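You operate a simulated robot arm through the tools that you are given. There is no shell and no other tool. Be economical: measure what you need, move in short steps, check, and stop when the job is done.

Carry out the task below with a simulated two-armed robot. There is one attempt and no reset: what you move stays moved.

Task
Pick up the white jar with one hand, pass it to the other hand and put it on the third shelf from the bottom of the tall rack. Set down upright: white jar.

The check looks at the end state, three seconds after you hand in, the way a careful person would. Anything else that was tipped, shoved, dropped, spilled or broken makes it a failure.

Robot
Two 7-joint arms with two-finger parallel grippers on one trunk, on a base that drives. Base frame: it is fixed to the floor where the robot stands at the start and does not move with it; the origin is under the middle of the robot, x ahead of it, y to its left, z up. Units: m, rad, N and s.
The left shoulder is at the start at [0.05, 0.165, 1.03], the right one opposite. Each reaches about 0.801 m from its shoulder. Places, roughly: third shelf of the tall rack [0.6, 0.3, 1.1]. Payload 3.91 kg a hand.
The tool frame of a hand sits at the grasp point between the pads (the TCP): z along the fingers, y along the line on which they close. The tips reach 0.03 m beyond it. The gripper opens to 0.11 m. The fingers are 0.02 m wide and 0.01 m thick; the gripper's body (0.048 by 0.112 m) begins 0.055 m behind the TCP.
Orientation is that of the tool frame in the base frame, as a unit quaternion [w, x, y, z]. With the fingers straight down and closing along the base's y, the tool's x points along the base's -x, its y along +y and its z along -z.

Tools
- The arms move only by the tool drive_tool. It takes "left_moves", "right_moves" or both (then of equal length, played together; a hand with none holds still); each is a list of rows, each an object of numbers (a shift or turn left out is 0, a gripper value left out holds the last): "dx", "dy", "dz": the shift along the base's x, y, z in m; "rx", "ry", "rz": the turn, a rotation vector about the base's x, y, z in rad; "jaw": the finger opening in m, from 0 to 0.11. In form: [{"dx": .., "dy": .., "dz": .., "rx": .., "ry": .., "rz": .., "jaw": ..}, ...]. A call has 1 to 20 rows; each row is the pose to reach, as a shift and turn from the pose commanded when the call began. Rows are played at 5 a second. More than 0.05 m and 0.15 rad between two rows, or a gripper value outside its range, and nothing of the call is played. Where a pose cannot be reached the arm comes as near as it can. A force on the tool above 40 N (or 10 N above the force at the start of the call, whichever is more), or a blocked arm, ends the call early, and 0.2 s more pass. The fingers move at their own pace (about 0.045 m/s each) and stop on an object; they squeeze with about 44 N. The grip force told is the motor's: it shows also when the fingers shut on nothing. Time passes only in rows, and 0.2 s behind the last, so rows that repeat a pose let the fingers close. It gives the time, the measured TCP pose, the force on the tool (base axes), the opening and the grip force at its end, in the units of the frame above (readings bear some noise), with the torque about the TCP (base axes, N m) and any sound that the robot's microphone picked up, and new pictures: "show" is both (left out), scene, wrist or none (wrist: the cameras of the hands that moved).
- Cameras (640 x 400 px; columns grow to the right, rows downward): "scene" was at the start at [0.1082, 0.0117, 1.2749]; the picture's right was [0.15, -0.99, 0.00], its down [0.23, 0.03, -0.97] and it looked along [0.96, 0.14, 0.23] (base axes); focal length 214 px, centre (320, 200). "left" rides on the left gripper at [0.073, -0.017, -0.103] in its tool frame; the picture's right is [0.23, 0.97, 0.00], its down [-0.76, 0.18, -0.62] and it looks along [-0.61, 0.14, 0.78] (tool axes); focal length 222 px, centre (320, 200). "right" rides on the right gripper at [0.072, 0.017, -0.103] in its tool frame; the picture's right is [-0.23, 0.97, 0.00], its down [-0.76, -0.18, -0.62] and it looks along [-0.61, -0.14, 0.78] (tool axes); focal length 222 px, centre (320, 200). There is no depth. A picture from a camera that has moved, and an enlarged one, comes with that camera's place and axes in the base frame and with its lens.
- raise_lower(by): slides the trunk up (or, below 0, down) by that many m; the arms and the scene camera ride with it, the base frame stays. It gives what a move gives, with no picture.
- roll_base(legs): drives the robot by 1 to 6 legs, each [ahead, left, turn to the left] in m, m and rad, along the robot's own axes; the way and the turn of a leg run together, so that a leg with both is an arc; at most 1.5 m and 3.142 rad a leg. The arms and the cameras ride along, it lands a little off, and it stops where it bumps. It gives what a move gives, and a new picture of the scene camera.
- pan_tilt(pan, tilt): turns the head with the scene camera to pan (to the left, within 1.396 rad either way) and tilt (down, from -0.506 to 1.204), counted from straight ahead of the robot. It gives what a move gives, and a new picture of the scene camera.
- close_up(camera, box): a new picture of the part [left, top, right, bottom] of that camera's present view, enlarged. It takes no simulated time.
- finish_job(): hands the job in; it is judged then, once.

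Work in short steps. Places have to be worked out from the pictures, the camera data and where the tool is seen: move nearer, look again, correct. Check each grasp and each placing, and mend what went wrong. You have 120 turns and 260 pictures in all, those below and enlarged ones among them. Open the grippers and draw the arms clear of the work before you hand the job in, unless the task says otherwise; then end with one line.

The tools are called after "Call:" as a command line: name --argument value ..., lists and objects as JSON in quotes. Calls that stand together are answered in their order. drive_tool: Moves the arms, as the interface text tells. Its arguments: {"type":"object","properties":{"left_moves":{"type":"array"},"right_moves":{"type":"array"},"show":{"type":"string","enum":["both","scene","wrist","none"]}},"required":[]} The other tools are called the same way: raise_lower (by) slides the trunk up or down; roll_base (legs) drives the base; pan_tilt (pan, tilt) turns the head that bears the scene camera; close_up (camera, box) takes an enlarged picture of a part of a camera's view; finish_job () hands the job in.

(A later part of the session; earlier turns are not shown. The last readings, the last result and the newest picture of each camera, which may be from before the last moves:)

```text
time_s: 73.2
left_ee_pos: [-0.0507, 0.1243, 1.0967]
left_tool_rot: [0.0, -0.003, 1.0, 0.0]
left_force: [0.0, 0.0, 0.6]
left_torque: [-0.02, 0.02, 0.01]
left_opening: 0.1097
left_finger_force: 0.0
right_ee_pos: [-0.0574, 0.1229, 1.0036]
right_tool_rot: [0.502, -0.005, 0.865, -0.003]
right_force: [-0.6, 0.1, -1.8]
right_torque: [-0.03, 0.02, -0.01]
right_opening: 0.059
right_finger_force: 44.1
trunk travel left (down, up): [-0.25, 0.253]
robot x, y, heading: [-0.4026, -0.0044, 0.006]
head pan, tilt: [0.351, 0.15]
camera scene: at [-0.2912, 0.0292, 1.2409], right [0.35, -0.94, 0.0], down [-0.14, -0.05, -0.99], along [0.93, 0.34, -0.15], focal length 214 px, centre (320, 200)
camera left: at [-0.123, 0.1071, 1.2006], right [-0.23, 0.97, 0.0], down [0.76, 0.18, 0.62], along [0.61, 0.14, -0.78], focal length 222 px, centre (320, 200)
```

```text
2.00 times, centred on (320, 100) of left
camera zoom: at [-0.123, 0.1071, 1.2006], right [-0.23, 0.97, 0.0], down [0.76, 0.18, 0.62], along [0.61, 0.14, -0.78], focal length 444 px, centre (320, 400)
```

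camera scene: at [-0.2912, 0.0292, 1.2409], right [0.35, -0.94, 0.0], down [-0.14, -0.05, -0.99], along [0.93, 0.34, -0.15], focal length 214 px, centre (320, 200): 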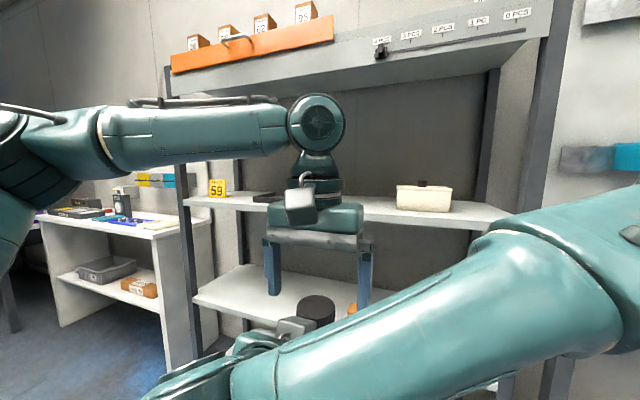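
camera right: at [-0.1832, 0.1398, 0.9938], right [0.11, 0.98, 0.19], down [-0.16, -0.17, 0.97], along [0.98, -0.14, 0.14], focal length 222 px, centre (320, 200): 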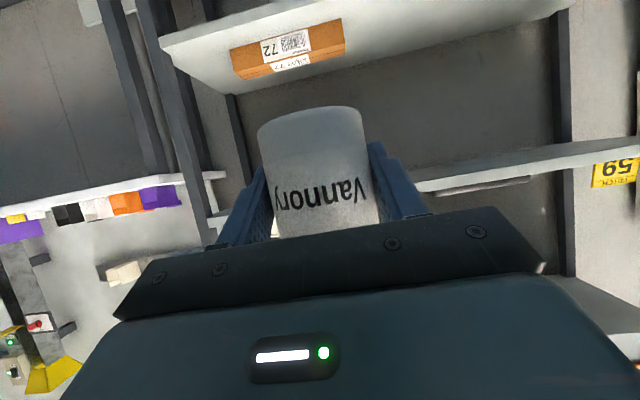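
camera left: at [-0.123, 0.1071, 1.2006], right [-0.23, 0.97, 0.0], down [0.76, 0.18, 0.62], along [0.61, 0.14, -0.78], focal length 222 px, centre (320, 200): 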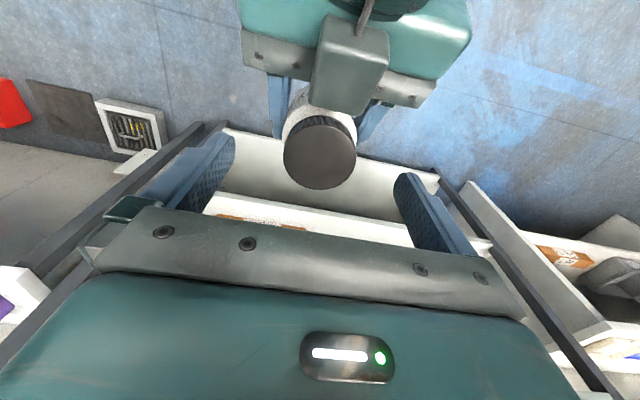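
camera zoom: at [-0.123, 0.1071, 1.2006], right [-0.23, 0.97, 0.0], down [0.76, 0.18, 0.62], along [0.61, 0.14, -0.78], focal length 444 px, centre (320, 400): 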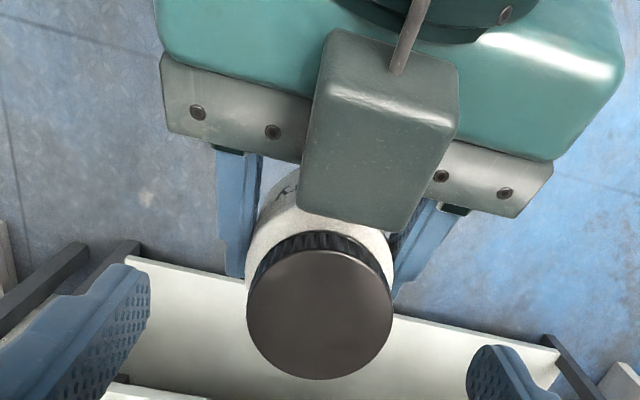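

Block top is at z≈1.096, clear of the left hand; cap top ≈1.066. I descend 3 cm more (tips just below the cap's lower rim) and close.

Call:
drive_tool --left_moves '[{"dz": -0.01, "dx": -0.001}, {"dz": -0.02, "dx": -0.001}, {"dz": -0.03, "dx": -0.001}, {"dz": -0.03, "dx": -0.001}]'

Call:
close_up --camera "left" --box '[160, 60, 480, 260]'

Call:
close_up --camera "scene" --box '[220, 200, 420, 400]'

```text
time_s: 74.2
left_ee_pos: [-0.0521, 0.1259, 1.0671]
left_tool_rot: [0.001, -0.003, 1.0, -0.001]
left_force: [-0.9, 1.1, -0.2]
left_torque: [-0.03, -0.04, 0.03]
left_opening: 0.11
left_finger_force: 0.0
right_ee_pos: [-0.0575, 0.1241, 1.0045]
right_tool_rot: [0.502, -0.004, 0.865, -0.004]
right_force: [-0.5, -0.4, -1.2]
right_torque: [-0.03, -0.02, 0.02]
right_opening: 0.0589
right_finger_force: 43.8
trunk travel left (down, up): [-0.25, 0.253]
robot x, y, heading: [-0.4048, -0.0002, 0.0]
head pan, tilt: [0.351, 0.15]
camera scene: at [-0.2912, 0.0292, 1.2409], right [0.35, -0.94, 0.0], down [-0.14, -0.05, -0.99], along [0.93, 0.34, -0.15], focal length 214 px, centre (320, 200)
camera left: at [-0.1239, 0.1085, 1.1708], right [-0.23, 0.97, 0.0], down [0.76, 0.18, 0.62], along [0.61, 0.14, -0.78], focal length 222 px, centre (320, 200)
```

scene: 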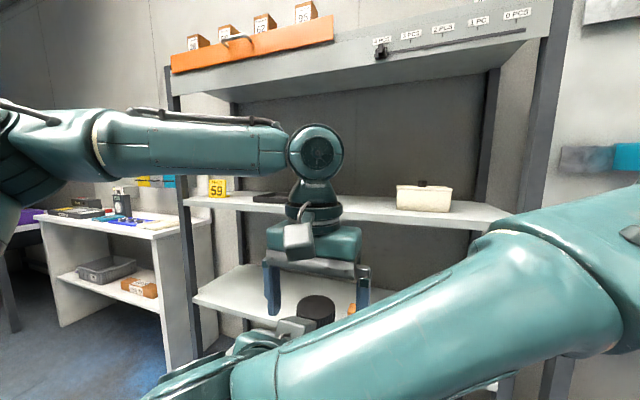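
left: 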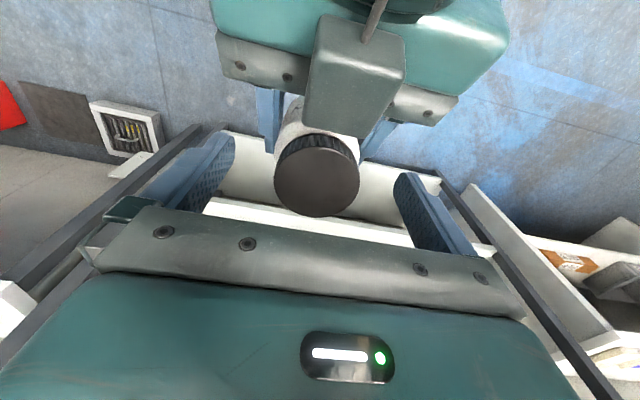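

```text
2.00 times, centred on (320, 160) of left
camera zoom: at [-0.1239, 0.1085, 1.1708], right [-0.23, 0.97, 0.0], down [0.76, 0.18, 0.62], along [0.61, 0.14, -0.78], focal length 444 px, centre (320, 280)
```

zoom: 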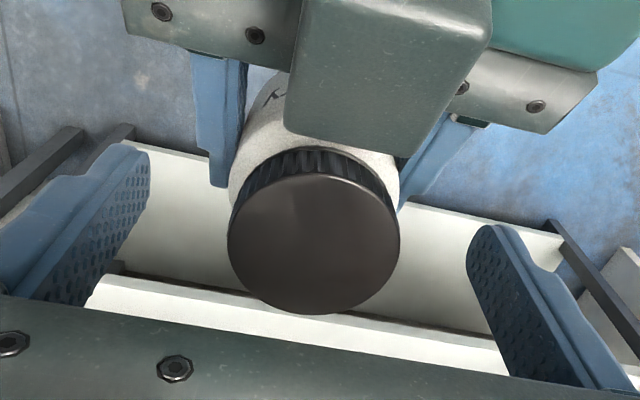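

```text
2.00 times, centred on (320, 300) of scene
camera zoom: at [-0.2912, 0.0292, 1.2409], right [0.35, -0.94, 0.0], down [-0.14, -0.05, -0.99], along [0.93, 0.34, -0.15], focal length 429 px, centre (320, 0)
```

zoom: 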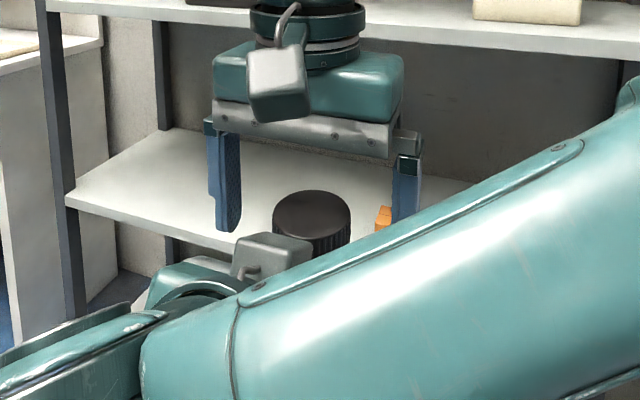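

The cap is centred between the fingers except for ~3 mm in y. I correct that and close the left gripper on the cap.

Call:
drive_tool --left_moves '[{"dx": -0.002, "dy": -0.003}, {"dx": -0.002, "dy": -0.003, "jaw": 0.07}, {"dx": -0.002, "dy": -0.003, "jaw": 0.07}, {"dx": -0.002, "dy": -0.003, "jaw": 0.03}, {"dx": -0.002, "dy": -0.003, "jaw": 0.02}, {"dx": -0.002, "dy": -0.003, "jaw": 0.02}, {"dx": -0.002, "dy": -0.003, "jaw": 0.02}]'

Call:
close_up --camera "left" --box '[160, 60, 480, 260]'

```text
time_s: 75.8
left_ee_pos: [-0.0539, 0.1236, 1.0679]
left_tool_rot: [0.001, -0.002, 1.0, 0.001]
left_force: [2.9, 11.4, 0.7]
left_torque: [-0.15, -0.02, -0.01]
left_opening: 0.0593
left_finger_force: 44.0
right_ee_pos: [-0.0579, 0.1229, 1.0043]
right_tool_rot: [0.501, -0.004, 0.865, -0.003]
right_force: [-1.8, -11.3, -1.6]
right_torque: [0.85, -0.11, -0.05]
right_opening: 0.0589
right_finger_force: 44.0
trunk travel left (down, up): [-0.25, 0.253]
robot x, y, heading: [-0.4033, -0.0039, 0.002]
head pan, tilt: [0.351, 0.15]
camera scene: at [-0.2912, 0.0292, 1.2409], right [0.35, -0.94, 0.0], down [-0.14, -0.05, -0.99], along [0.93, 0.34, -0.15], focal length 214 px, centre (320, 200)
camera left: at [-0.1254, 0.1061, 1.171], right [-0.23, 0.97, 0.0], down [0.76, 0.18, 0.62], along [0.61, 0.15, -0.78], focal length 222 px, centre (320, 200)
```

scene: 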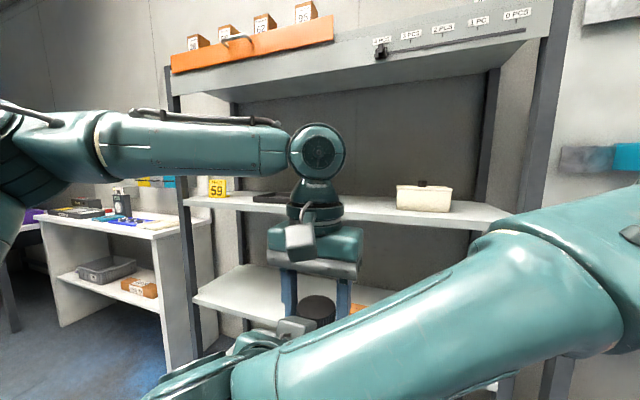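
left: 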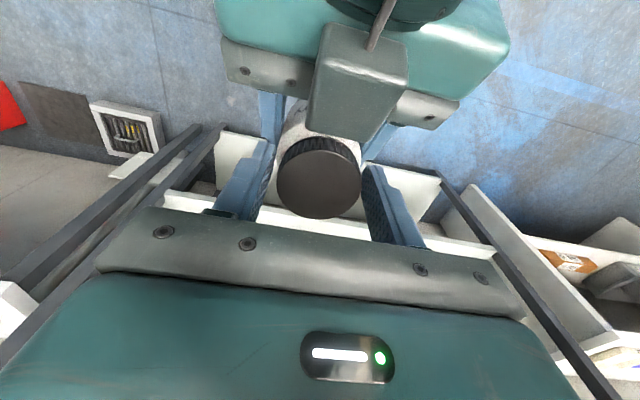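

```text
2.00 times, centred on (320, 160) of left
camera zoom: at [-0.1254, 0.1061, 1.171], right [-0.23, 0.97, 0.0], down [0.76, 0.18, 0.62], along [0.61, 0.15, -0.78], focal length 444 px, centre (320, 280)
```

zoom: 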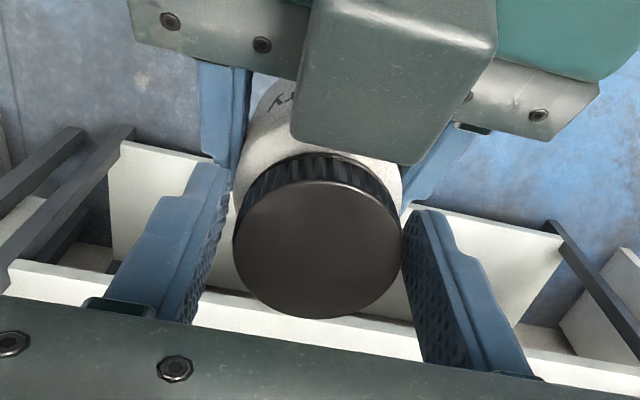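

Left grips the cap region (44 N). Now I open the right gripper and check that the jar stays in the left hand.

Call:
drive_tool --right_moves '[{"jaw": 0.07}, {"jaw": 0.09}, {"jaw": 0.11}, {"jaw": 0.11}, {"jaw": 0.11}]'

```text
time_s: 77.0
left_ee_pos: [-0.0538, 0.1227, 1.0675]
left_tool_rot: [0.001, -0.002, 1.0, 0.0]
left_force: [-0.2, -1.1, -0.6]
left_torque: [0.01, -0.03, 0.01]
left_opening: 0.0593
left_finger_force: 44.3
right_ee_pos: [-0.0573, 0.1224, 1.003]
right_tool_rot: [0.502, -0.004, 0.865, -0.003]
right_force: [0.9, -0.5, -0.3]
right_torque: [-0.03, 0.0, 0.01]
right_opening: 0.1099
right_finger_force: 0.1
trunk travel left (down, up): [-0.25, 0.253]
robot x, y, heading: [-0.4049, -0.0056, 0.005]
head pan, tilt: [0.351, 0.15]
camera scene: at [-0.2912, 0.0292, 1.2409], right [0.35, -0.94, 0.0], down [-0.14, -0.05, -0.99], along [0.93, 0.34, -0.15], focal length 214 px, centre (320, 200)
camera right: at [-0.1832, 0.1397, 0.9938], right [0.11, 0.98, 0.19], down [-0.16, -0.17, 0.97], along [0.98, -0.13, 0.14], focal length 222 px, centre (320, 200)
```

scene: 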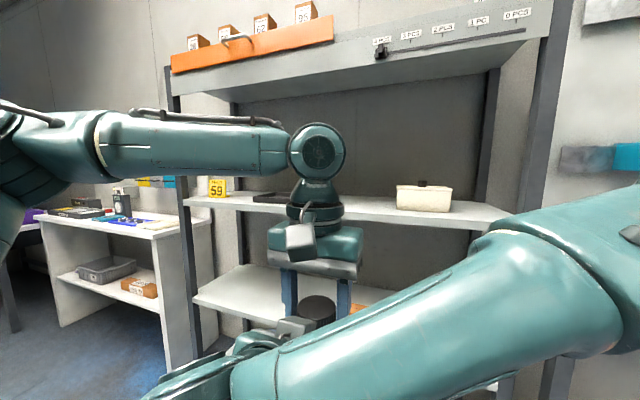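
right: 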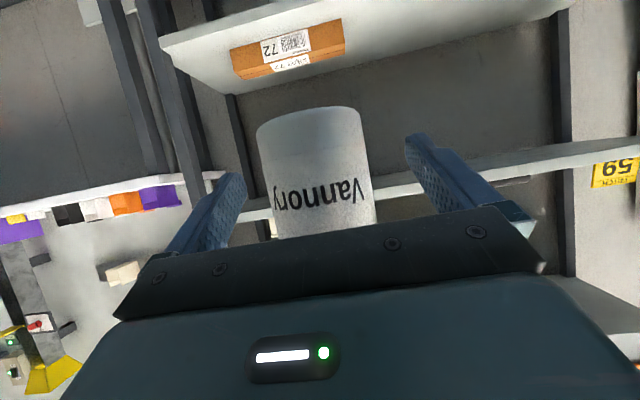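

The left holds it. I withdraw the right hand backward and down, then to the right.

Call:
drive_tool --right_moves '[{"dx": -0.02}, {"dx": -0.04, "dz": -0.01}, {"dx": -0.06, "dz": -0.03}, {"dx": -0.075, "dz": -0.06}, {"dx": -0.08, "dz": -0.09}, {"dx": -0.08, "dz": -0.12, "dy": -0.03}, {"dx": -0.08, "dz": -0.13, "dy": -0.08}, {"dx": -0.06, "dz": -0.13, "dy": -0.13}, {"dx": -0.04, "dz": -0.13, "dy": -0.18}, {"dx": -0.02, "dz": -0.13, "dy": -0.23}, {"dx": -0.02, "dz": -0.13, "dy": -0.27}, {"dx": -0.02, "dz": -0.13, "dy": -0.27}]'

Call:
close_up --camera "left" --box '[160, 60, 480, 260]'

```text
refused: row 7 steps farther than a row can; nothing moved
```

```text
2.00 times, centred on (320, 160) of left
camera zoom: at [-0.1256, 0.1058, 1.171], right [-0.23, 0.97, 0.0], down [0.76, 0.18, 0.62], along [0.61, 0.14, -0.78], focal length 444 px, centre (320, 280)
```

zoom: 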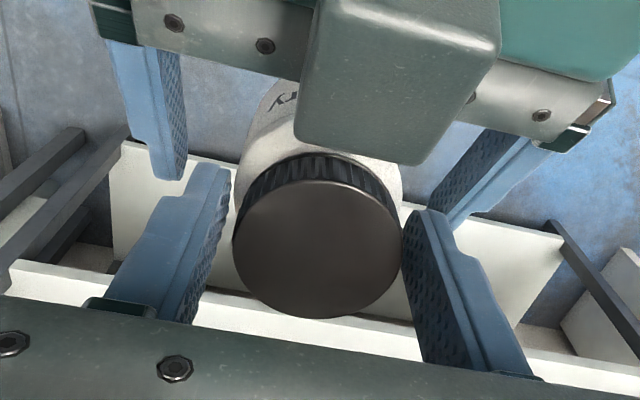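

A row was too large; I replay the withdrawal with smaller steps.

Call:
drive_tool --right_moves '[{"dx": -0.02}, {"dx": -0.04, "dz": -0.01}, {"dx": -0.06, "dz": -0.03}, {"dx": -0.075, "dz": -0.06}, {"dx": -0.08, "dz": -0.09}, {"dx": -0.08, "dz": -0.12, "dy": -0.02}, {"dx": -0.08, "dz": -0.13, "dy": -0.06}, {"dx": -0.07, "dz": -0.13, "dy": -0.1}, {"dx": -0.06, "dz": -0.13, "dy": -0.14}, {"dx": -0.05, "dz": -0.13, "dy": -0.18}, {"dx": -0.04, "dz": -0.13, "dy": -0.22}, {"dx": -0.04, "dz": -0.13, "dy": -0.26}, {"dx": -0.04, "dz": -0.13, "dy": -0.26}]'

Call:
close_up --camera "left" --box '[160, 60, 480, 260]'

```text
time_s: 78.4
left_ee_pos: [-0.0537, 0.1234, 1.0663]
left_tool_rot: [0.001, -0.001, 1.0, 0.001]
left_force: [0.7, 0.5, -0.3]
left_torque: [-0.01, -0.02, -0.02]
left_opening: 0.0589
left_finger_force: 43.8
right_ee_pos: [-0.0854, 0.1191, 0.9597]
right_tool_rot: [0.472, 0.139, 0.868, 0.068]
right_force: [-0.3, 0.1, -0.8]
right_torque: [0.01, -0.02, 0.0]
right_opening: 0.11
right_finger_force: 0.1
right hand out of reach, approached as far as the arm can: row 4, 5, 6
trunk travel left (down, up): [-0.25, 0.253]
robot x, y, heading: [-0.4055, -0.0024, 0.004]
head pan, tilt: [0.351, 0.15]
stopped in row 7 (right hand): the arm was blocked; the commanded pose is now the measured one
camera scene: at [-0.2913, 0.0292, 1.241], right [0.35, -0.94, 0.0], down [-0.14, -0.05, -0.99], along [0.93, 0.34, -0.15], focal length 214 px, centre (320, 200)
camera right: at [-0.206, 0.1596, 0.9633], right [0.29, 0.86, 0.42], down [-0.16, -0.39, 0.91], along [0.94, -0.33, 0.02], focal length 222 px, centre (320, 200)
```

scene: 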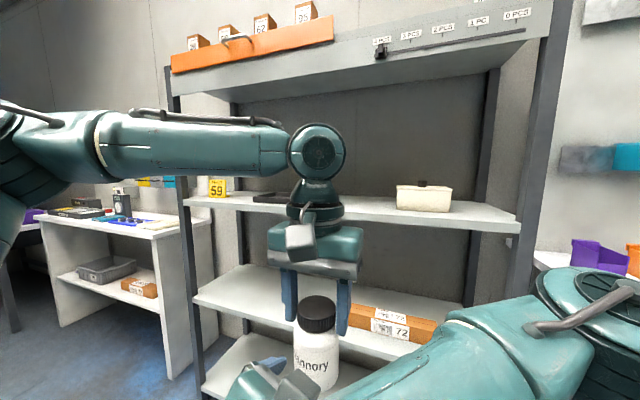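
right: 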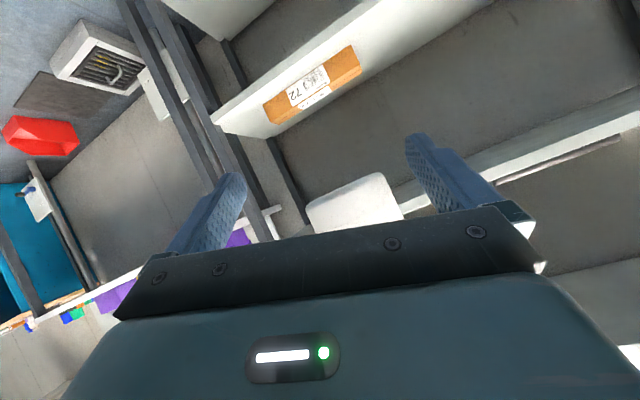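

```text
2.00 times, centred on (320, 160) of left
camera zoom: at [-0.1258, 0.1058, 1.1709], right [-0.23, 0.97, 0.0], down [0.76, 0.18, 0.62], along [0.61, 0.14, -0.78], focal length 444 px, centre (320, 280)
```

zoom: 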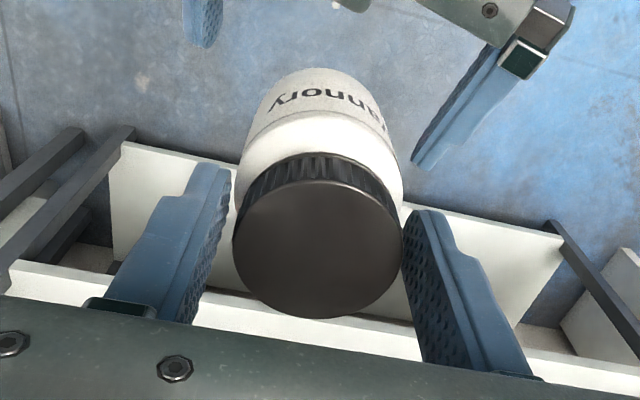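

The jar is hanging free in the left hand. The right hand stalled near its own limit, half below the jar; I lower it straight down first, then move right.

Call:
drive_tool --right_moves '[{"dz": -0.015}, {"dz": -0.03}, {"dz": -0.045}, {"dz": -0.06}, {"dz": -0.06}]'

```text
time_s: 79.6
left_ee_pos: [-0.0537, 0.1228, 1.0682]
left_tool_rot: [0.001, -0.003, 1.0, 0.001]
left_force: [-0.9, 1.1, -0.6]
left_torque: [0.04, -0.01, 0.0]
left_opening: 0.0594
left_finger_force: 44.2
right_ee_pos: [-0.0782, 0.1175, 0.9016]
right_tool_rot: [0.475, 0.152, 0.864, 0.065]
right_force: [-1.0, 0.9, 0.1]
right_torque: [-0.01, -0.01, 0.01]
right_opening: 0.1102
right_finger_force: 0.1
trunk travel left (down, up): [-0.25, 0.253]
robot x, y, heading: [-0.4085, 0.0011, -0.002]
head pan, tilt: [0.351, 0.15]
camera scene: at [-0.2912, 0.0292, 1.2409], right [0.35, -0.94, 0.0], down [-0.14, -0.05, -0.99], along [0.93, 0.34, -0.15], focal length 214 px, centre (320, 200)
camera right: at [-0.1964, 0.1602, 0.9053], right [0.31, 0.85, 0.43], down [-0.18, -0.39, 0.9], along [0.93, -0.36, 0.03], focal length 222 px, centre (320, 200)
```

scene: 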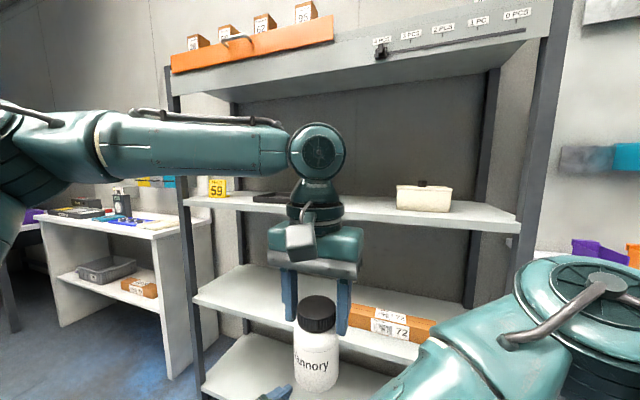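
right: 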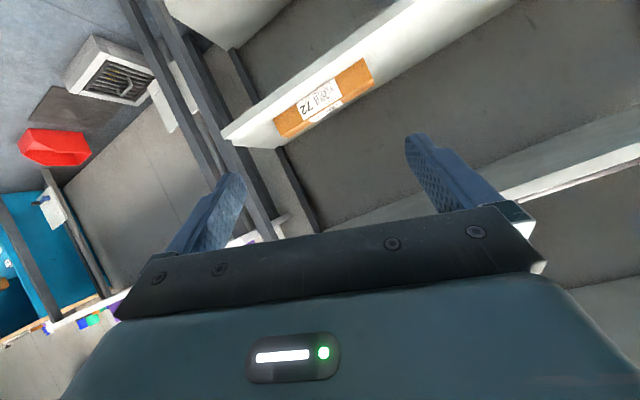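

The jar hangs upright in the left hand. I move the right hand away to the right.

Call:
drive_tool --right_moves '[{"dy": -0.04}, {"dy": -0.08}, {"dy": -0.12}, {"dy": -0.16}, {"dy": -0.2}, {"dy": -0.24}, {"dy": -0.28, "dx": 0.0}, {"dy": -0.28, "dx": -0.02}]' --show "none"

Call:
pan_tilt --pan 0.1 --tilt 0.3

```text
time_s: 81.4
left_ee_pos: [-0.0534, 0.1228, 1.0678]
left_tool_rot: [0.001, -0.003, 1.0, 0.001]
left_force: [-1.3, 0.0, 0.3]
left_torque: [0.03, 0.01, 0.03]
left_opening: 0.0594
left_finger_force: 43.9
right_ee_pos: [-0.0247, -0.0906, 0.8834]
right_tool_rot: [0.473, 0.138, 0.868, 0.066]
right_force: [0.1, 0.1, 0.0]
right_torque: [-0.01, 0.0, 0.0]
right_opening: 0.1099
right_finger_force: 0.1
right hand out of reach, approached as far as the arm can: row 4, 5, 6, 7, 8
trunk travel left (down, up): [-0.25, 0.253]
robot x, y, heading: [-0.4072, -0.0007, 0.003]
head pan, tilt: [0.351, 0.15]
```

```text
time_s: 82.2
left_ee_pos: [-0.0541, 0.1223, 1.0669]
left_tool_rot: [0.001, -0.003, 1.0, 0.0]
left_force: [0.0, -0.3, 0.1]
left_torque: [-0.03, -0.03, -0.01]
left_opening: 0.059
left_finger_force: 43.5
right_ee_pos: [-0.024, -0.0918, 0.884]
right_tool_rot: [0.473, 0.14, 0.868, 0.065]
right_force: [-1.1, -0.5, -0.2]
right_torque: [-0.01, 0.01, 0.0]
right_opening: 0.1102
right_finger_force: 0.1
trunk travel left (down, up): [-0.25, 0.253]
robot x, y, heading: [-0.4079, -0.0006, 0.002]
head pan, tilt: [0.099, 0.3]
camera scene: at [-0.2853, 0.0067, 1.227], right [0.1, -0.99, 0.0], down [-0.29, -0.03, -0.96], along [0.95, 0.1, -0.3], focal length 214 px, centre (320, 200)
```

scene: 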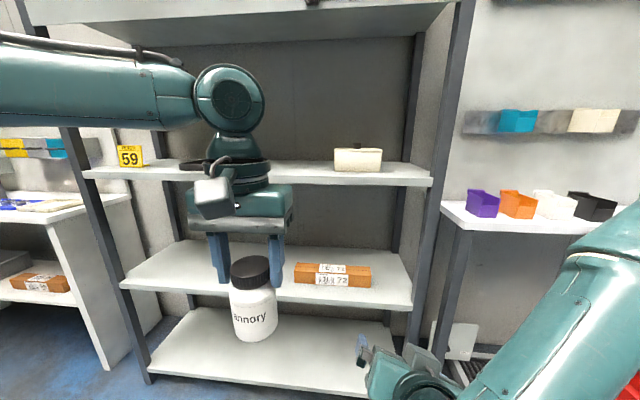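

Jar hangs upright. Next I measure the third shelf's surface height and the free spot with close-ups.

Call:
close_up --camera "scene" --box '[80, 120, 440, 345]'

Call:
close_up --camera "scene" --box '[280, 130, 440, 230]'

```text
1.78 times, centred on (260, 232) of scene
camera zoom: at [-0.2853, 0.0067, 1.227], right [0.1, -0.99, 0.0], down [-0.29, -0.03, -0.96], along [0.95, 0.1, -0.3], focal length 381 px, centre (427, 142)
```

zoom: 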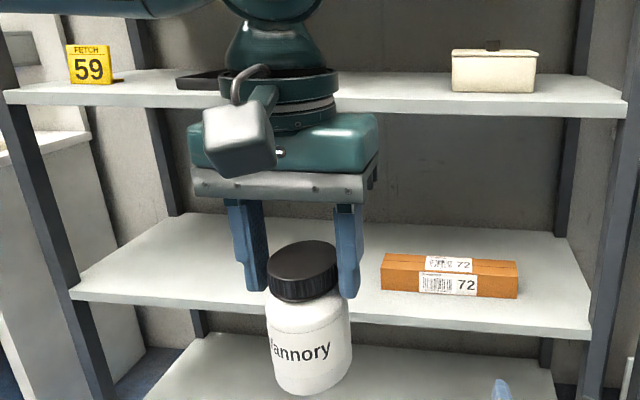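

```text
4.00 times, centred on (360, 180) of scene
camera zoom: at [-0.2853, 0.0067, 1.227], right [0.1, -0.99, 0.0], down [-0.29, -0.03, -0.96], along [0.95, 0.1, -0.3], focal length 858 px, centre (160, 280)
```

zoom: 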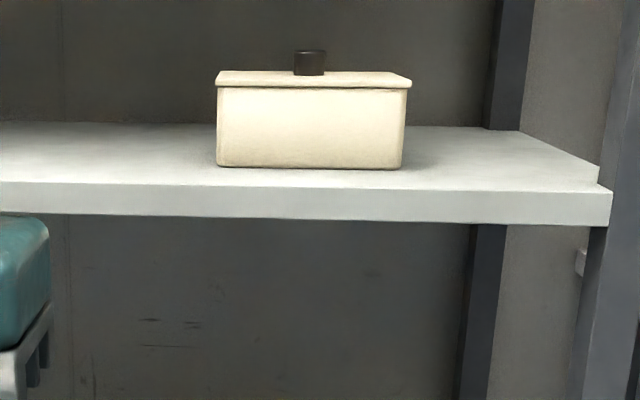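

Shelf 3: front edge ≈x 0.40, surface ≈1.09–1.10; free zone y≈0.05–0.36 between box and tray. I'll place at about (0.49, 0.20). First I fold the right hand back to its vertical pose, closer to the body.

Call:
drive_tool --right_moves '[{"dz": 0.02, "dx": -0.01, "rx": -0.017, "ry": 0.124, "rz": 0.036}, {"dz": 0.04, "dx": -0.02, "rx": -0.034, "ry": 0.248, "rz": 0.073}, {"dz": 0.06, "dx": -0.03, "rx": -0.052, "ry": 0.371, "rz": 0.109}, {"dz": 0.08, "dx": -0.04, "rx": -0.069, "ry": 0.495, "rz": 0.146}, {"dz": 0.1, "dx": -0.05, "rx": -0.086, "ry": 0.619, "rz": 0.182}, {"dz": 0.12, "dx": -0.06, "rx": -0.104, "ry": 0.743, "rz": 0.218}, {"dz": 0.14, "dx": -0.08, "rx": -0.121, "ry": 0.866, "rz": 0.255}, {"dz": 0.15, "dx": -0.1, "rx": -0.138, "ry": 0.99, "rz": 0.291}, {"dz": 0.15, "dx": -0.11, "rx": -0.138, "ry": 0.99, "rz": 0.291}]' --show "scene"

```text
time_s: 84.2
left_ee_pos: [-0.0542, 0.1232, 1.0679]
left_tool_rot: [0.001, -0.002, 1.0, 0.0]
left_force: [-0.6, 0.0, -0.4]
left_torque: [-0.02, 0.01, 0.02]
left_opening: 0.059
left_finger_force: 44.3
right_ee_pos: [-0.1342, -0.0948, 1.032]
right_tool_rot: [-0.001, -0.001, 1.0, -0.001]
right_force: [-0.1, -0.2, -0.5]
right_torque: [0.01, 0.01, -0.01]
right_opening: 0.1102
right_finger_force: 0.0
right hand out of reach, approached as far as the arm can: row 1
trunk travel left (down, up): [-0.25, 0.253]
robot x, y, heading: [-0.4088, -0.0007, 0.003]
head pan, tilt: [0.099, 0.3]
camera scene: at [-0.2853, 0.0066, 1.227], right [0.1, -0.99, 0.0], down [-0.29, -0.03, -0.96], along [0.95, 0.1, -0.3], focal length 214 px, centre (320, 200)
```

scene: 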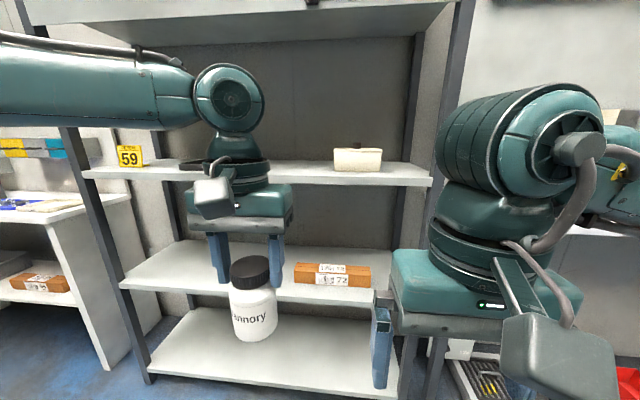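

Right hand is tucked. Now I raise the trunk by 0.25 and bring the left hand to y≈0.20, z≈1.245.

Call:
raise_lower --by 0.25

Call:
drive_tool --left_moves '[{"dy": 0.02, "dz": -0.02, "dx": 0.01}, {"dy": 0.04, "dz": -0.04, "dx": 0.02}, {"dy": 0.06, "dz": -0.06, "dx": 0.03}, {"dy": 0.08, "dz": -0.072, "dx": 0.04}, {"dy": 0.08, "dz": -0.072, "dx": 0.05}, {"dy": 0.08, "dz": -0.072, "dx": 0.05}]'

```text
time_s: 86.8
left_ee_pos: [-0.0552, 0.1242, 1.3168]
left_tool_rot: [0.001, -0.003, 1.0, 0.0]
left_force: [-0.5, 0.4, -2.4]
left_torque: [0.0, 0.03, -0.02]
left_opening: 0.0592
left_finger_force: 44.3
right_ee_pos: [-0.1341, -0.0952, 1.281]
right_tool_rot: [0.0, 0.001, 1.0, 0.001]
right_force: [-0.2, -0.2, 0.0]
right_torque: [0.02, -0.04, 0.0]
right_opening: 0.1099
right_finger_force: 0.0
trunk travel left (down, up): [-0.5, 0.003]
robot x, y, heading: [-0.4058, -0.0045, 0.004]
head pan, tilt: [0.099, 0.3]
```

```text
time_s: 88.2
left_ee_pos: [-0.0049, 0.2045, 1.2465]
left_tool_rot: [0.001, -0.001, 1.0, 0.0]
left_force: [0.2, -1.8, -0.8]
left_torque: [0.01, -0.02, 0.02]
left_opening: 0.059
left_finger_force: 43.9
right_ee_pos: [-0.1329, -0.0944, 1.2808]
right_tool_rot: [0.0, 0.001, 1.0, 0.0]
right_force: [-1.0, 0.4, -0.2]
right_torque: [0.0, 0.02, 0.0]
right_opening: 0.1102
right_finger_force: 0.1
trunk travel left (down, up): [-0.5, 0.003]
robot x, y, heading: [-0.4013, -0.0021, 0.004]
head pan, tilt: [0.099, 0.3]
camera scene: at [-0.2855, 0.007, 1.477], right [0.1, -0.99, 0.0], down [-0.29, -0.03, -0.96], along [0.95, 0.1, -0.3], focal length 214 px, centre (320, 200)
camera left: at [-0.0764, 0.1864, 1.3499], right [-0.23, 0.97, 0.0], down [0.76, 0.18, 0.62], along [0.61, 0.14, -0.78], focal length 222 px, centre (320, 200)
```

scene: 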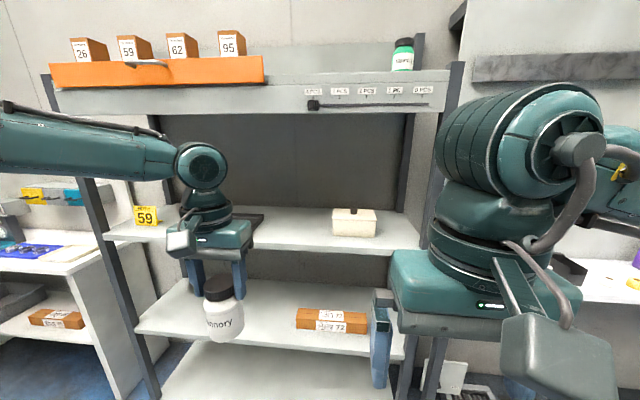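
left: 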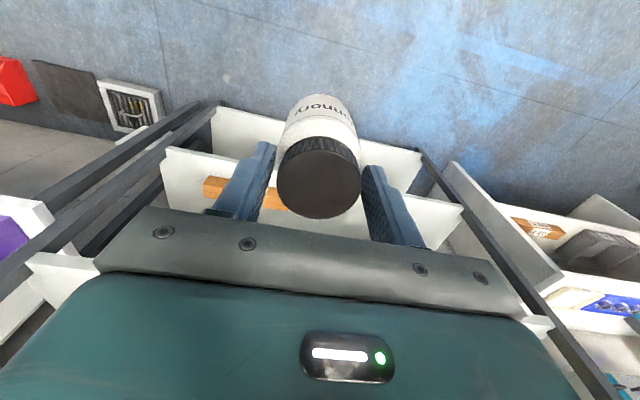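

I measure the shelf edge from this height for a good height estimate.

Call:
close_up --camera "scene" --box '[240, 190, 400, 290]'

```text
4.00 times, centred on (320, 240) of scene
camera zoom: at [-0.2855, 0.007, 1.477], right [0.1, -0.99, 0.0], down [-0.29, -0.03, -0.96], along [0.95, 0.1, -0.3], focal length 858 px, centre (320, 40)
```

zoom: 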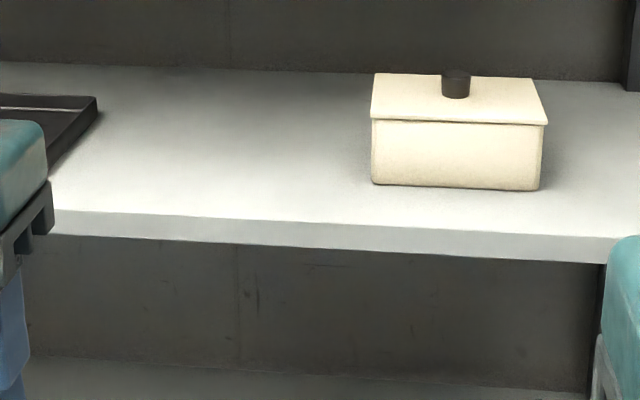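

Shelf 3: front edge x=0.394, surface z=1.091, back x≈0.80; box left edge y≈0.036, tray right edge y≈0.36. Jar base is at 1.144, so I drive 0.40 m forward.

Call:
roll_base --legs '[[0.36, 0, 0]]'

Call:
drive_tool --left_moves '[{}, {}]' --show "wrist"

```text
time_s: 90.5
left_ee_pos: [0.356, 0.2016, 1.2452]
left_tool_rot: [0.001, 0.0, 1.0, -0.001]
left_force: [-0.1, 0.1, -2.5]
left_torque: [-0.01, -0.05, 0.0]
left_opening: 0.0591
left_finger_force: 44.5
right_ee_pos: [0.2258, -0.095, 1.2826]
right_tool_rot: [-0.001, 0.002, 1.0, 0.001]
right_force: [0.3, -0.2, -0.5]
right_torque: [-0.03, 0.03, 0.0]
right_opening: 0.11
right_finger_force: 0.0
trunk travel left (down, up): [-0.5, 0.003]
robot x, y, heading: [-0.0479, -0.0017, -0.0]
head pan, tilt: [0.099, 0.3]
camera scene: at [0.0748, 0.0068, 1.4769], right [0.1, -1.0, 0.0], down [-0.29, -0.03, -0.96], along [0.95, 0.09, -0.3], focal length 214 px, centre (320, 200)
```

scene: 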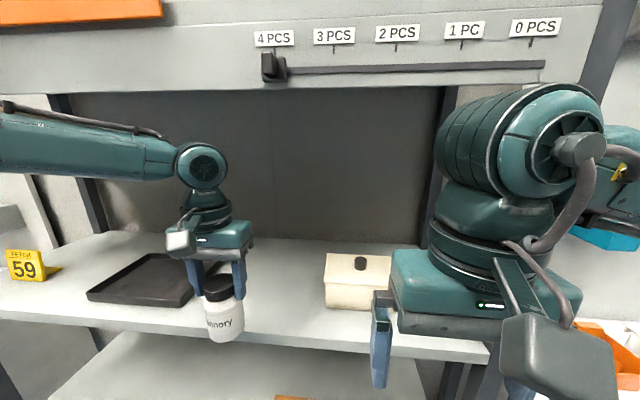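

```text
time_s: 91.1
left_ee_pos: [0.356, 0.202, 1.246]
left_tool_rot: [0.001, 0.0, 1.0, 0.0]
left_force: [0.1, -1.1, -1.1]
left_torque: [-0.02, -0.01, 0.0]
left_opening: 0.059
left_finger_force: 44.2
right_ee_pos: [0.225, -0.0942, 1.2807]
right_tool_rot: [0.0, 0.002, 1.0, -0.001]
right_force: [1.0, 0.6, -0.1]
right_torque: [0.01, -0.01, 0.01]
right_opening: 0.1101
right_finger_force: 0.0
trunk travel left (down, up): [-0.5, 0.003]
robot x, y, heading: [-0.0486, -0.0021, 0.0]
head pan, tilt: [0.099, 0.3]
camera left: at [0.2841, 0.1853, 1.3499], right [-0.23, 0.97, 0.0], down [0.76, 0.18, 0.62], along [0.61, 0.14, -0.78], focal length 222 px, centre (320, 200)
```

left: 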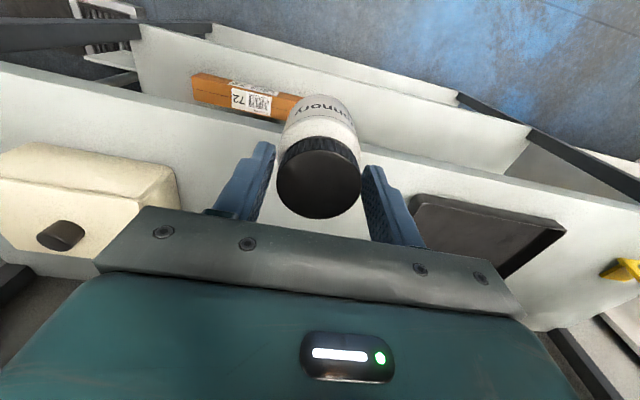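

Aligned between box and tray, wrist top ≈1.49 under the lip at 1.53. I extend the left arm 13 cm inward.

Call:
drive_tool --left_moves '[{"dx": 0.025, "dz": -0.005}, {"dx": 0.05, "dz": -0.01}, {"dx": 0.075, "dz": -0.01, "dy": -0.003}, {"dx": 0.1, "dz": -0.01, "dy": -0.005}, {"dx": 0.125, "dz": -0.01, "dy": -0.005}, {"dx": 0.135, "dz": -0.01, "dy": -0.005}, {"dx": 0.135, "dz": -0.01, "dy": -0.005}]'

```text
time_s: 92.7
left_ee_pos: [0.4892, 0.2008, 1.2374]
left_tool_rot: [0.001, -0.001, 1.0, 0.0]
left_force: [0.6, 0.3, -1.9]
left_torque: [0.04, 0.02, 0.0]
left_opening: 0.059
left_finger_force: 44.2
right_ee_pos: [0.2258, -0.0944, 1.2806]
right_tool_rot: [0.0, 0.002, 1.0, 0.0]
right_force: [-0.7, -0.3, -0.4]
right_torque: [0.02, -0.01, 0.01]
right_opening: 0.1099
right_finger_force: 0.0
trunk travel left (down, up): [-0.5, 0.003]
robot x, y, heading: [-0.0466, 0.0004, -0.001]
head pan, tilt: [0.099, 0.3]
camera scene: at [0.0744, 0.0068, 1.4769], right [0.1, -1.0, 0.0], down [-0.29, -0.03, -0.96], along [0.95, 0.09, -0.3], focal length 214 px, centre (320, 200)
camera left: at [0.4171, 0.1825, 1.3403], right [-0.23, 0.97, 0.0], down [0.76, 0.18, 0.62], along [0.61, 0.14, -0.78], focal length 222 px, centre (320, 200)
```

scene: 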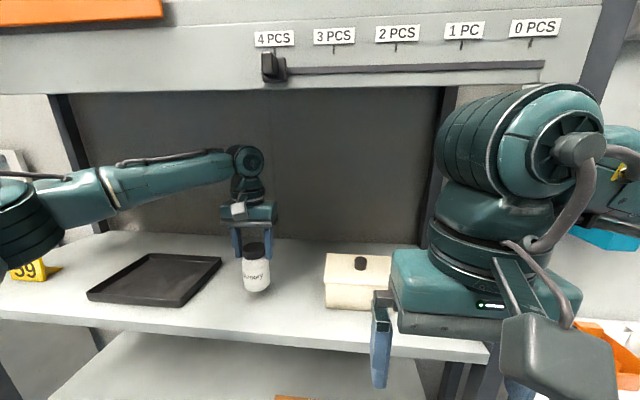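
left: 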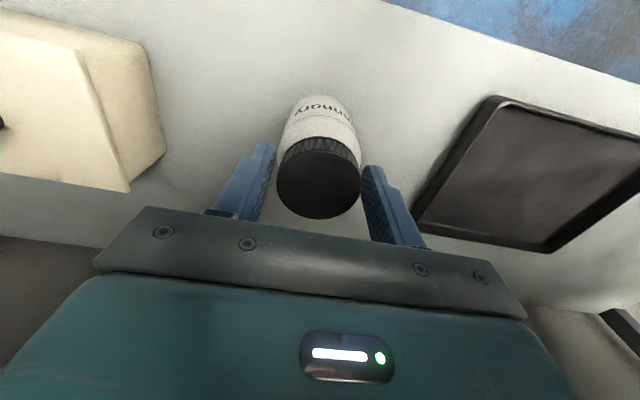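

Position (0.489, 0.20) is good. I lower 3.4 cm, then creep down.

Call:
drive_tool --left_moves '[{"dz": -0.012}, {"dz": -0.024}, {"dz": -0.034}, {"dz": -0.034}]'

Call:
close_up --camera "scene" --box '[180, 220, 340, 320]'

```text
time_s: 93.7
left_ee_pos: [0.4913, 0.198, 1.2032]
left_tool_rot: [0.003, -0.001, 1.0, 0.0]
left_force: [1.0, 0.9, 5.8]
left_torque: [0.11, 0.13, -0.03]
left_opening: 0.0592
left_finger_force: 44.3
right_ee_pos: [0.225, -0.0944, 1.2807]
right_tool_rot: [0.0, 0.002, 1.0, 0.0]
right_force: [-0.1, 0.8, 0.3]
right_torque: [0.01, -0.01, -0.01]
right_opening: 0.1099
right_finger_force: 0.1
trunk travel left (down, up): [-0.5, 0.003]
robot x, y, heading: [-0.0491, -0.0016, -0.002]
head pan, tilt: [0.099, 0.3]
camera scene: at [0.0738, 0.0067, 1.4772], right [0.1, -1.0, 0.0], down [-0.29, -0.03, -0.96], along [0.95, 0.09, -0.3], focal length 214 px, centre (320, 200)
camera left: at [0.4191, 0.1808, 1.3068], right [-0.23, 0.97, 0.0], down [0.76, 0.18, 0.63], along [0.61, 0.14, -0.78], focal length 222 px, centre (320, 200)
```

scene: 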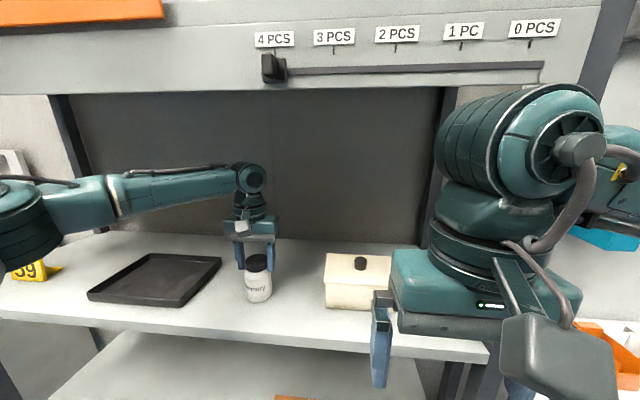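
left: 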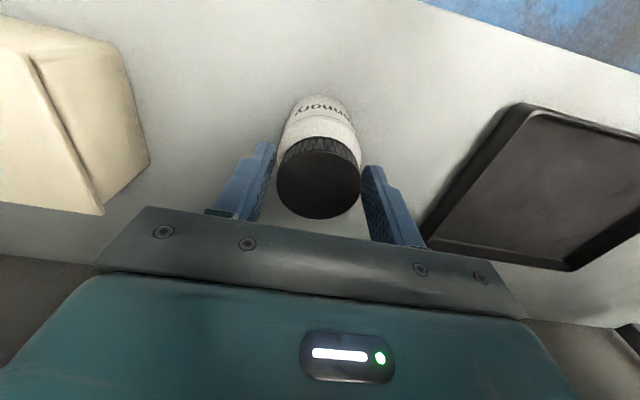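

```text
4.00 times, centred on (260, 270) of scene
camera zoom: at [0.0738, 0.0067, 1.4772], right [0.1, -1.0, 0.0], down [-0.29, -0.03, -0.96], along [0.95, 0.09, -0.3], focal length 858 px, centre (560, -80)
```

zoom: 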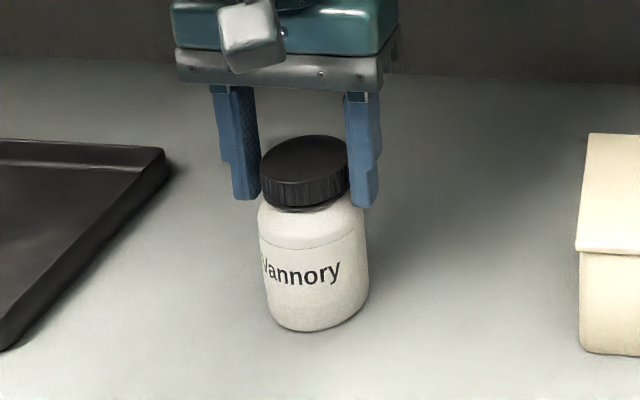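

Contact: force went from −2 to +5.8 N. I press 2 mm more to seat it flat.

Call:
drive_tool --left_moves '[{"dz": -0.002}, {"dz": -0.002}]' --show "none"

Call:
close_up --camera "scene" --box '[220, 230, 300, 310]'

```text
time_s: 94.3
left_ee_pos: [0.4907, 0.1974, 1.2036]
left_tool_rot: [0.003, 0.0, 1.0, 0.0]
left_force: [3.4, 2.7, 19.3]
left_torque: [0.38, 0.09, -0.08]
left_opening: 0.0589
left_finger_force: 44.2
right_ee_pos: [0.2262, -0.0953, 1.2823]
right_tool_rot: [0.0, 0.002, 1.0, 0.0]
right_force: [0.5, -0.4, -0.2]
right_torque: [-0.01, 0.0, 0.0]
right_opening: 0.1099
right_finger_force: 0.0
trunk travel left (down, up): [-0.5, 0.003]
robot x, y, heading: [-0.0473, -0.0024, -0.002]
head pan, tilt: [0.099, 0.3]
```

```text
5.00 times, centred on (260, 270) of scene
camera zoom: at [0.0729, 0.0066, 1.4773], right [0.1, -1.0, 0.0], down [-0.29, -0.03, -0.96], along [0.95, 0.09, -0.29], focal length 1072 px, centre (620, -150)
```

zoom: 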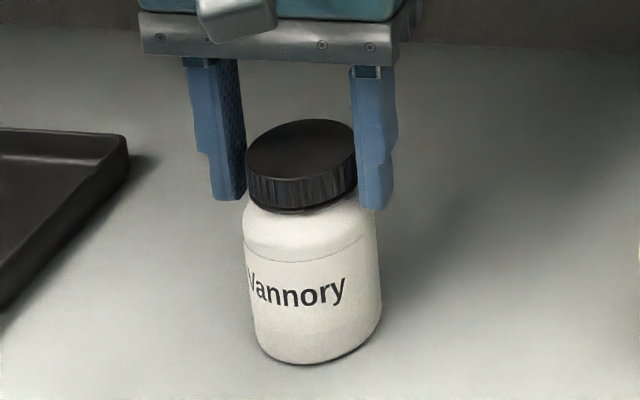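

Firmly seated (19 N). I ease off 2 mm and open the left gripper.

Call:
drive_tool --left_moves '[{"dz": 0.002}, {"dz": 0.002, "jaw": 0.065}, {"dz": 0.002, "jaw": 0.075}, {"dz": 0.002, "jaw": 0.1}, {"dz": 0.002, "jaw": 0.11}, {"dz": 0.002, "jaw": 0.11}]'

Call:
close_up --camera "scene" --box '[220, 230, 300, 310]'

```text
time_s: 95.7
left_ee_pos: [0.4922, 0.1979, 1.2018]
left_tool_rot: [0.001, -0.001, 1.0, 0.0]
left_force: [0.8, -0.4, 0.4]
left_torque: [0.0, 0.0, -0.05]
left_opening: 0.11
left_finger_force: 0.1
right_ee_pos: [0.226, -0.094, 1.281]
right_tool_rot: [0.0, 0.002, 1.0, 0.0]
right_force: [-0.1, 0.3, 0.1]
right_torque: [0.02, 0.03, -0.01]
right_opening: 0.1101
right_finger_force: 0.1
trunk travel left (down, up): [-0.5, 0.003]
robot x, y, heading: [-0.0455, -0.0013, 0.004]
head pan, tilt: [0.099, 0.3]
camera scene: at [0.0742, 0.0067, 1.477], right [0.1, -1.0, 0.0], down [-0.29, -0.03, -0.96], along [0.95, 0.09, -0.3], focal length 214 px, centre (320, 200)
camera left: at [0.4193, 0.1807, 1.3063], right [-0.23, 0.97, 0.0], down [0.76, 0.18, 0.62], along [0.61, 0.14, -0.78], focal length 222 px, centre (320, 200)
```

scene: 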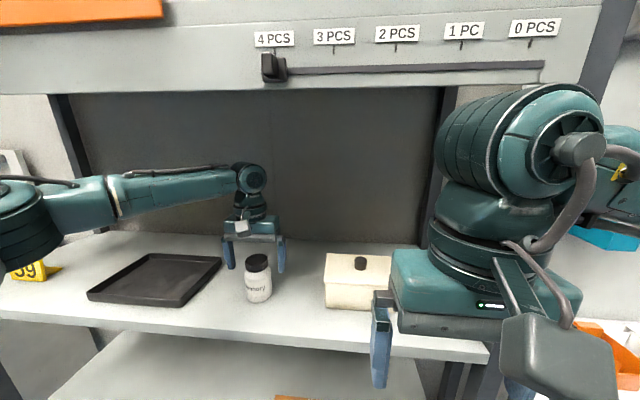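
left: 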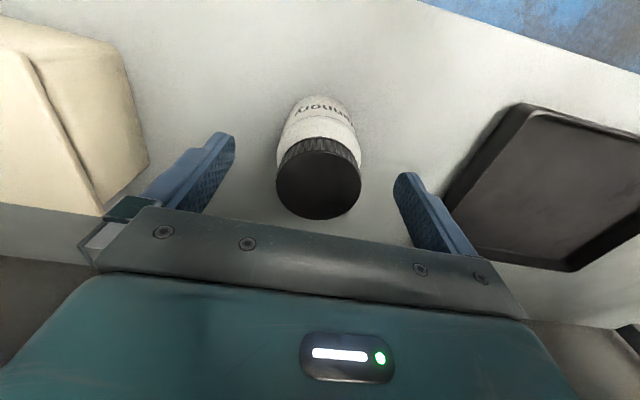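

```text
5.00 times, centred on (260, 270) of scene
camera zoom: at [0.0742, 0.0067, 1.477], right [0.1, -1.0, 0.0], down [-0.29, -0.03, -0.96], along [0.95, 0.09, -0.3], focal length 1072 px, centre (620, -150)
```

zoom: 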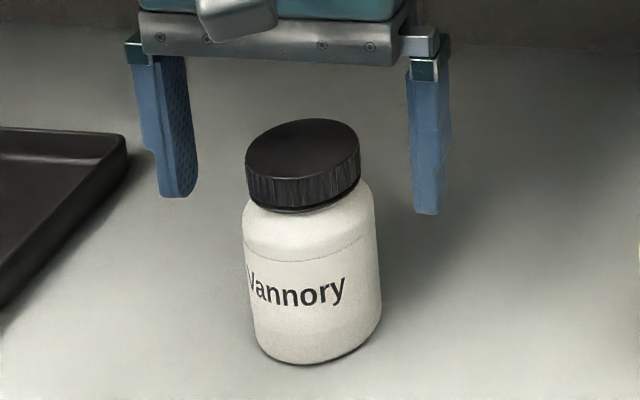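

The jar stands upright and free. I raise the left hand 5 cm and pull it back out.

Call:
drive_tool --left_moves '[{"dz": 0.02}, {"dz": 0.04}, {"dz": 0.05}, {"dz": 0.05}, {"dz": 0.05, "dx": -0.03}, {"dz": 0.05, "dx": -0.07}, {"dz": 0.05, "dx": -0.11}, {"dz": 0.05, "dx": -0.15}, {"dz": 0.05, "dx": -0.19}, {"dz": 0.05, "dx": -0.22}, {"dz": 0.05, "dx": -0.22}]'

```text
time_s: 98.1
left_ee_pos: [0.2691, 0.1973, 1.25]
left_tool_rot: [0.0, -0.001, 1.0, 0.0]
left_force: [-0.4, 0.2, 0.0]
left_torque: [0.01, 0.0, -0.05]
left_opening: 0.1101
left_finger_force: 0.0
left hand out of reach, approached as far as the arm can: row 2, 3, 4
right_ee_pos: [0.2267, -0.0946, 1.2812]
right_tool_rot: [-0.001, 0.002, 1.0, 0.0]
right_force: [0.0, -0.3, 0.4]
right_torque: [0.0, 0.01, 0.0]
right_opening: 0.1102
right_finger_force: 0.1
trunk travel left (down, up): [-0.5, 0.003]
robot x, y, heading: [-0.0442, -0.0033, 0.001]
head pan, tilt: [0.099, 0.3]
camera scene: at [0.0746, 0.0067, 1.4769], right [0.1, -1.0, 0.0], down [-0.29, -0.03, -0.96], along [0.95, 0.09, -0.3], focal length 214 px, centre (320, 200)
camera left: at [0.1976, 0.1801, 1.3533], right [-0.23, 0.97, 0.0], down [0.76, 0.18, 0.62], along [0.61, 0.14, -0.78], focal length 222 px, centre (320, 200)
```

scene: 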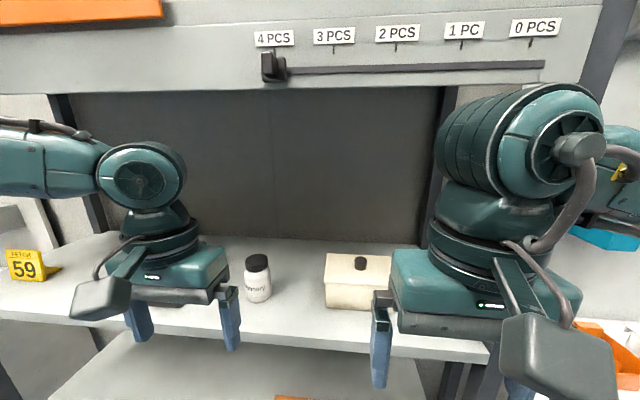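
left: 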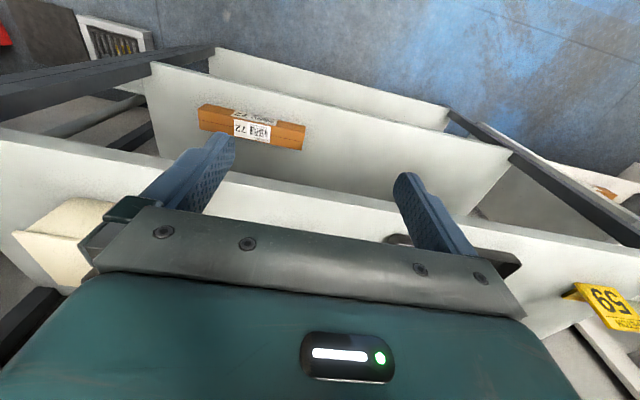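

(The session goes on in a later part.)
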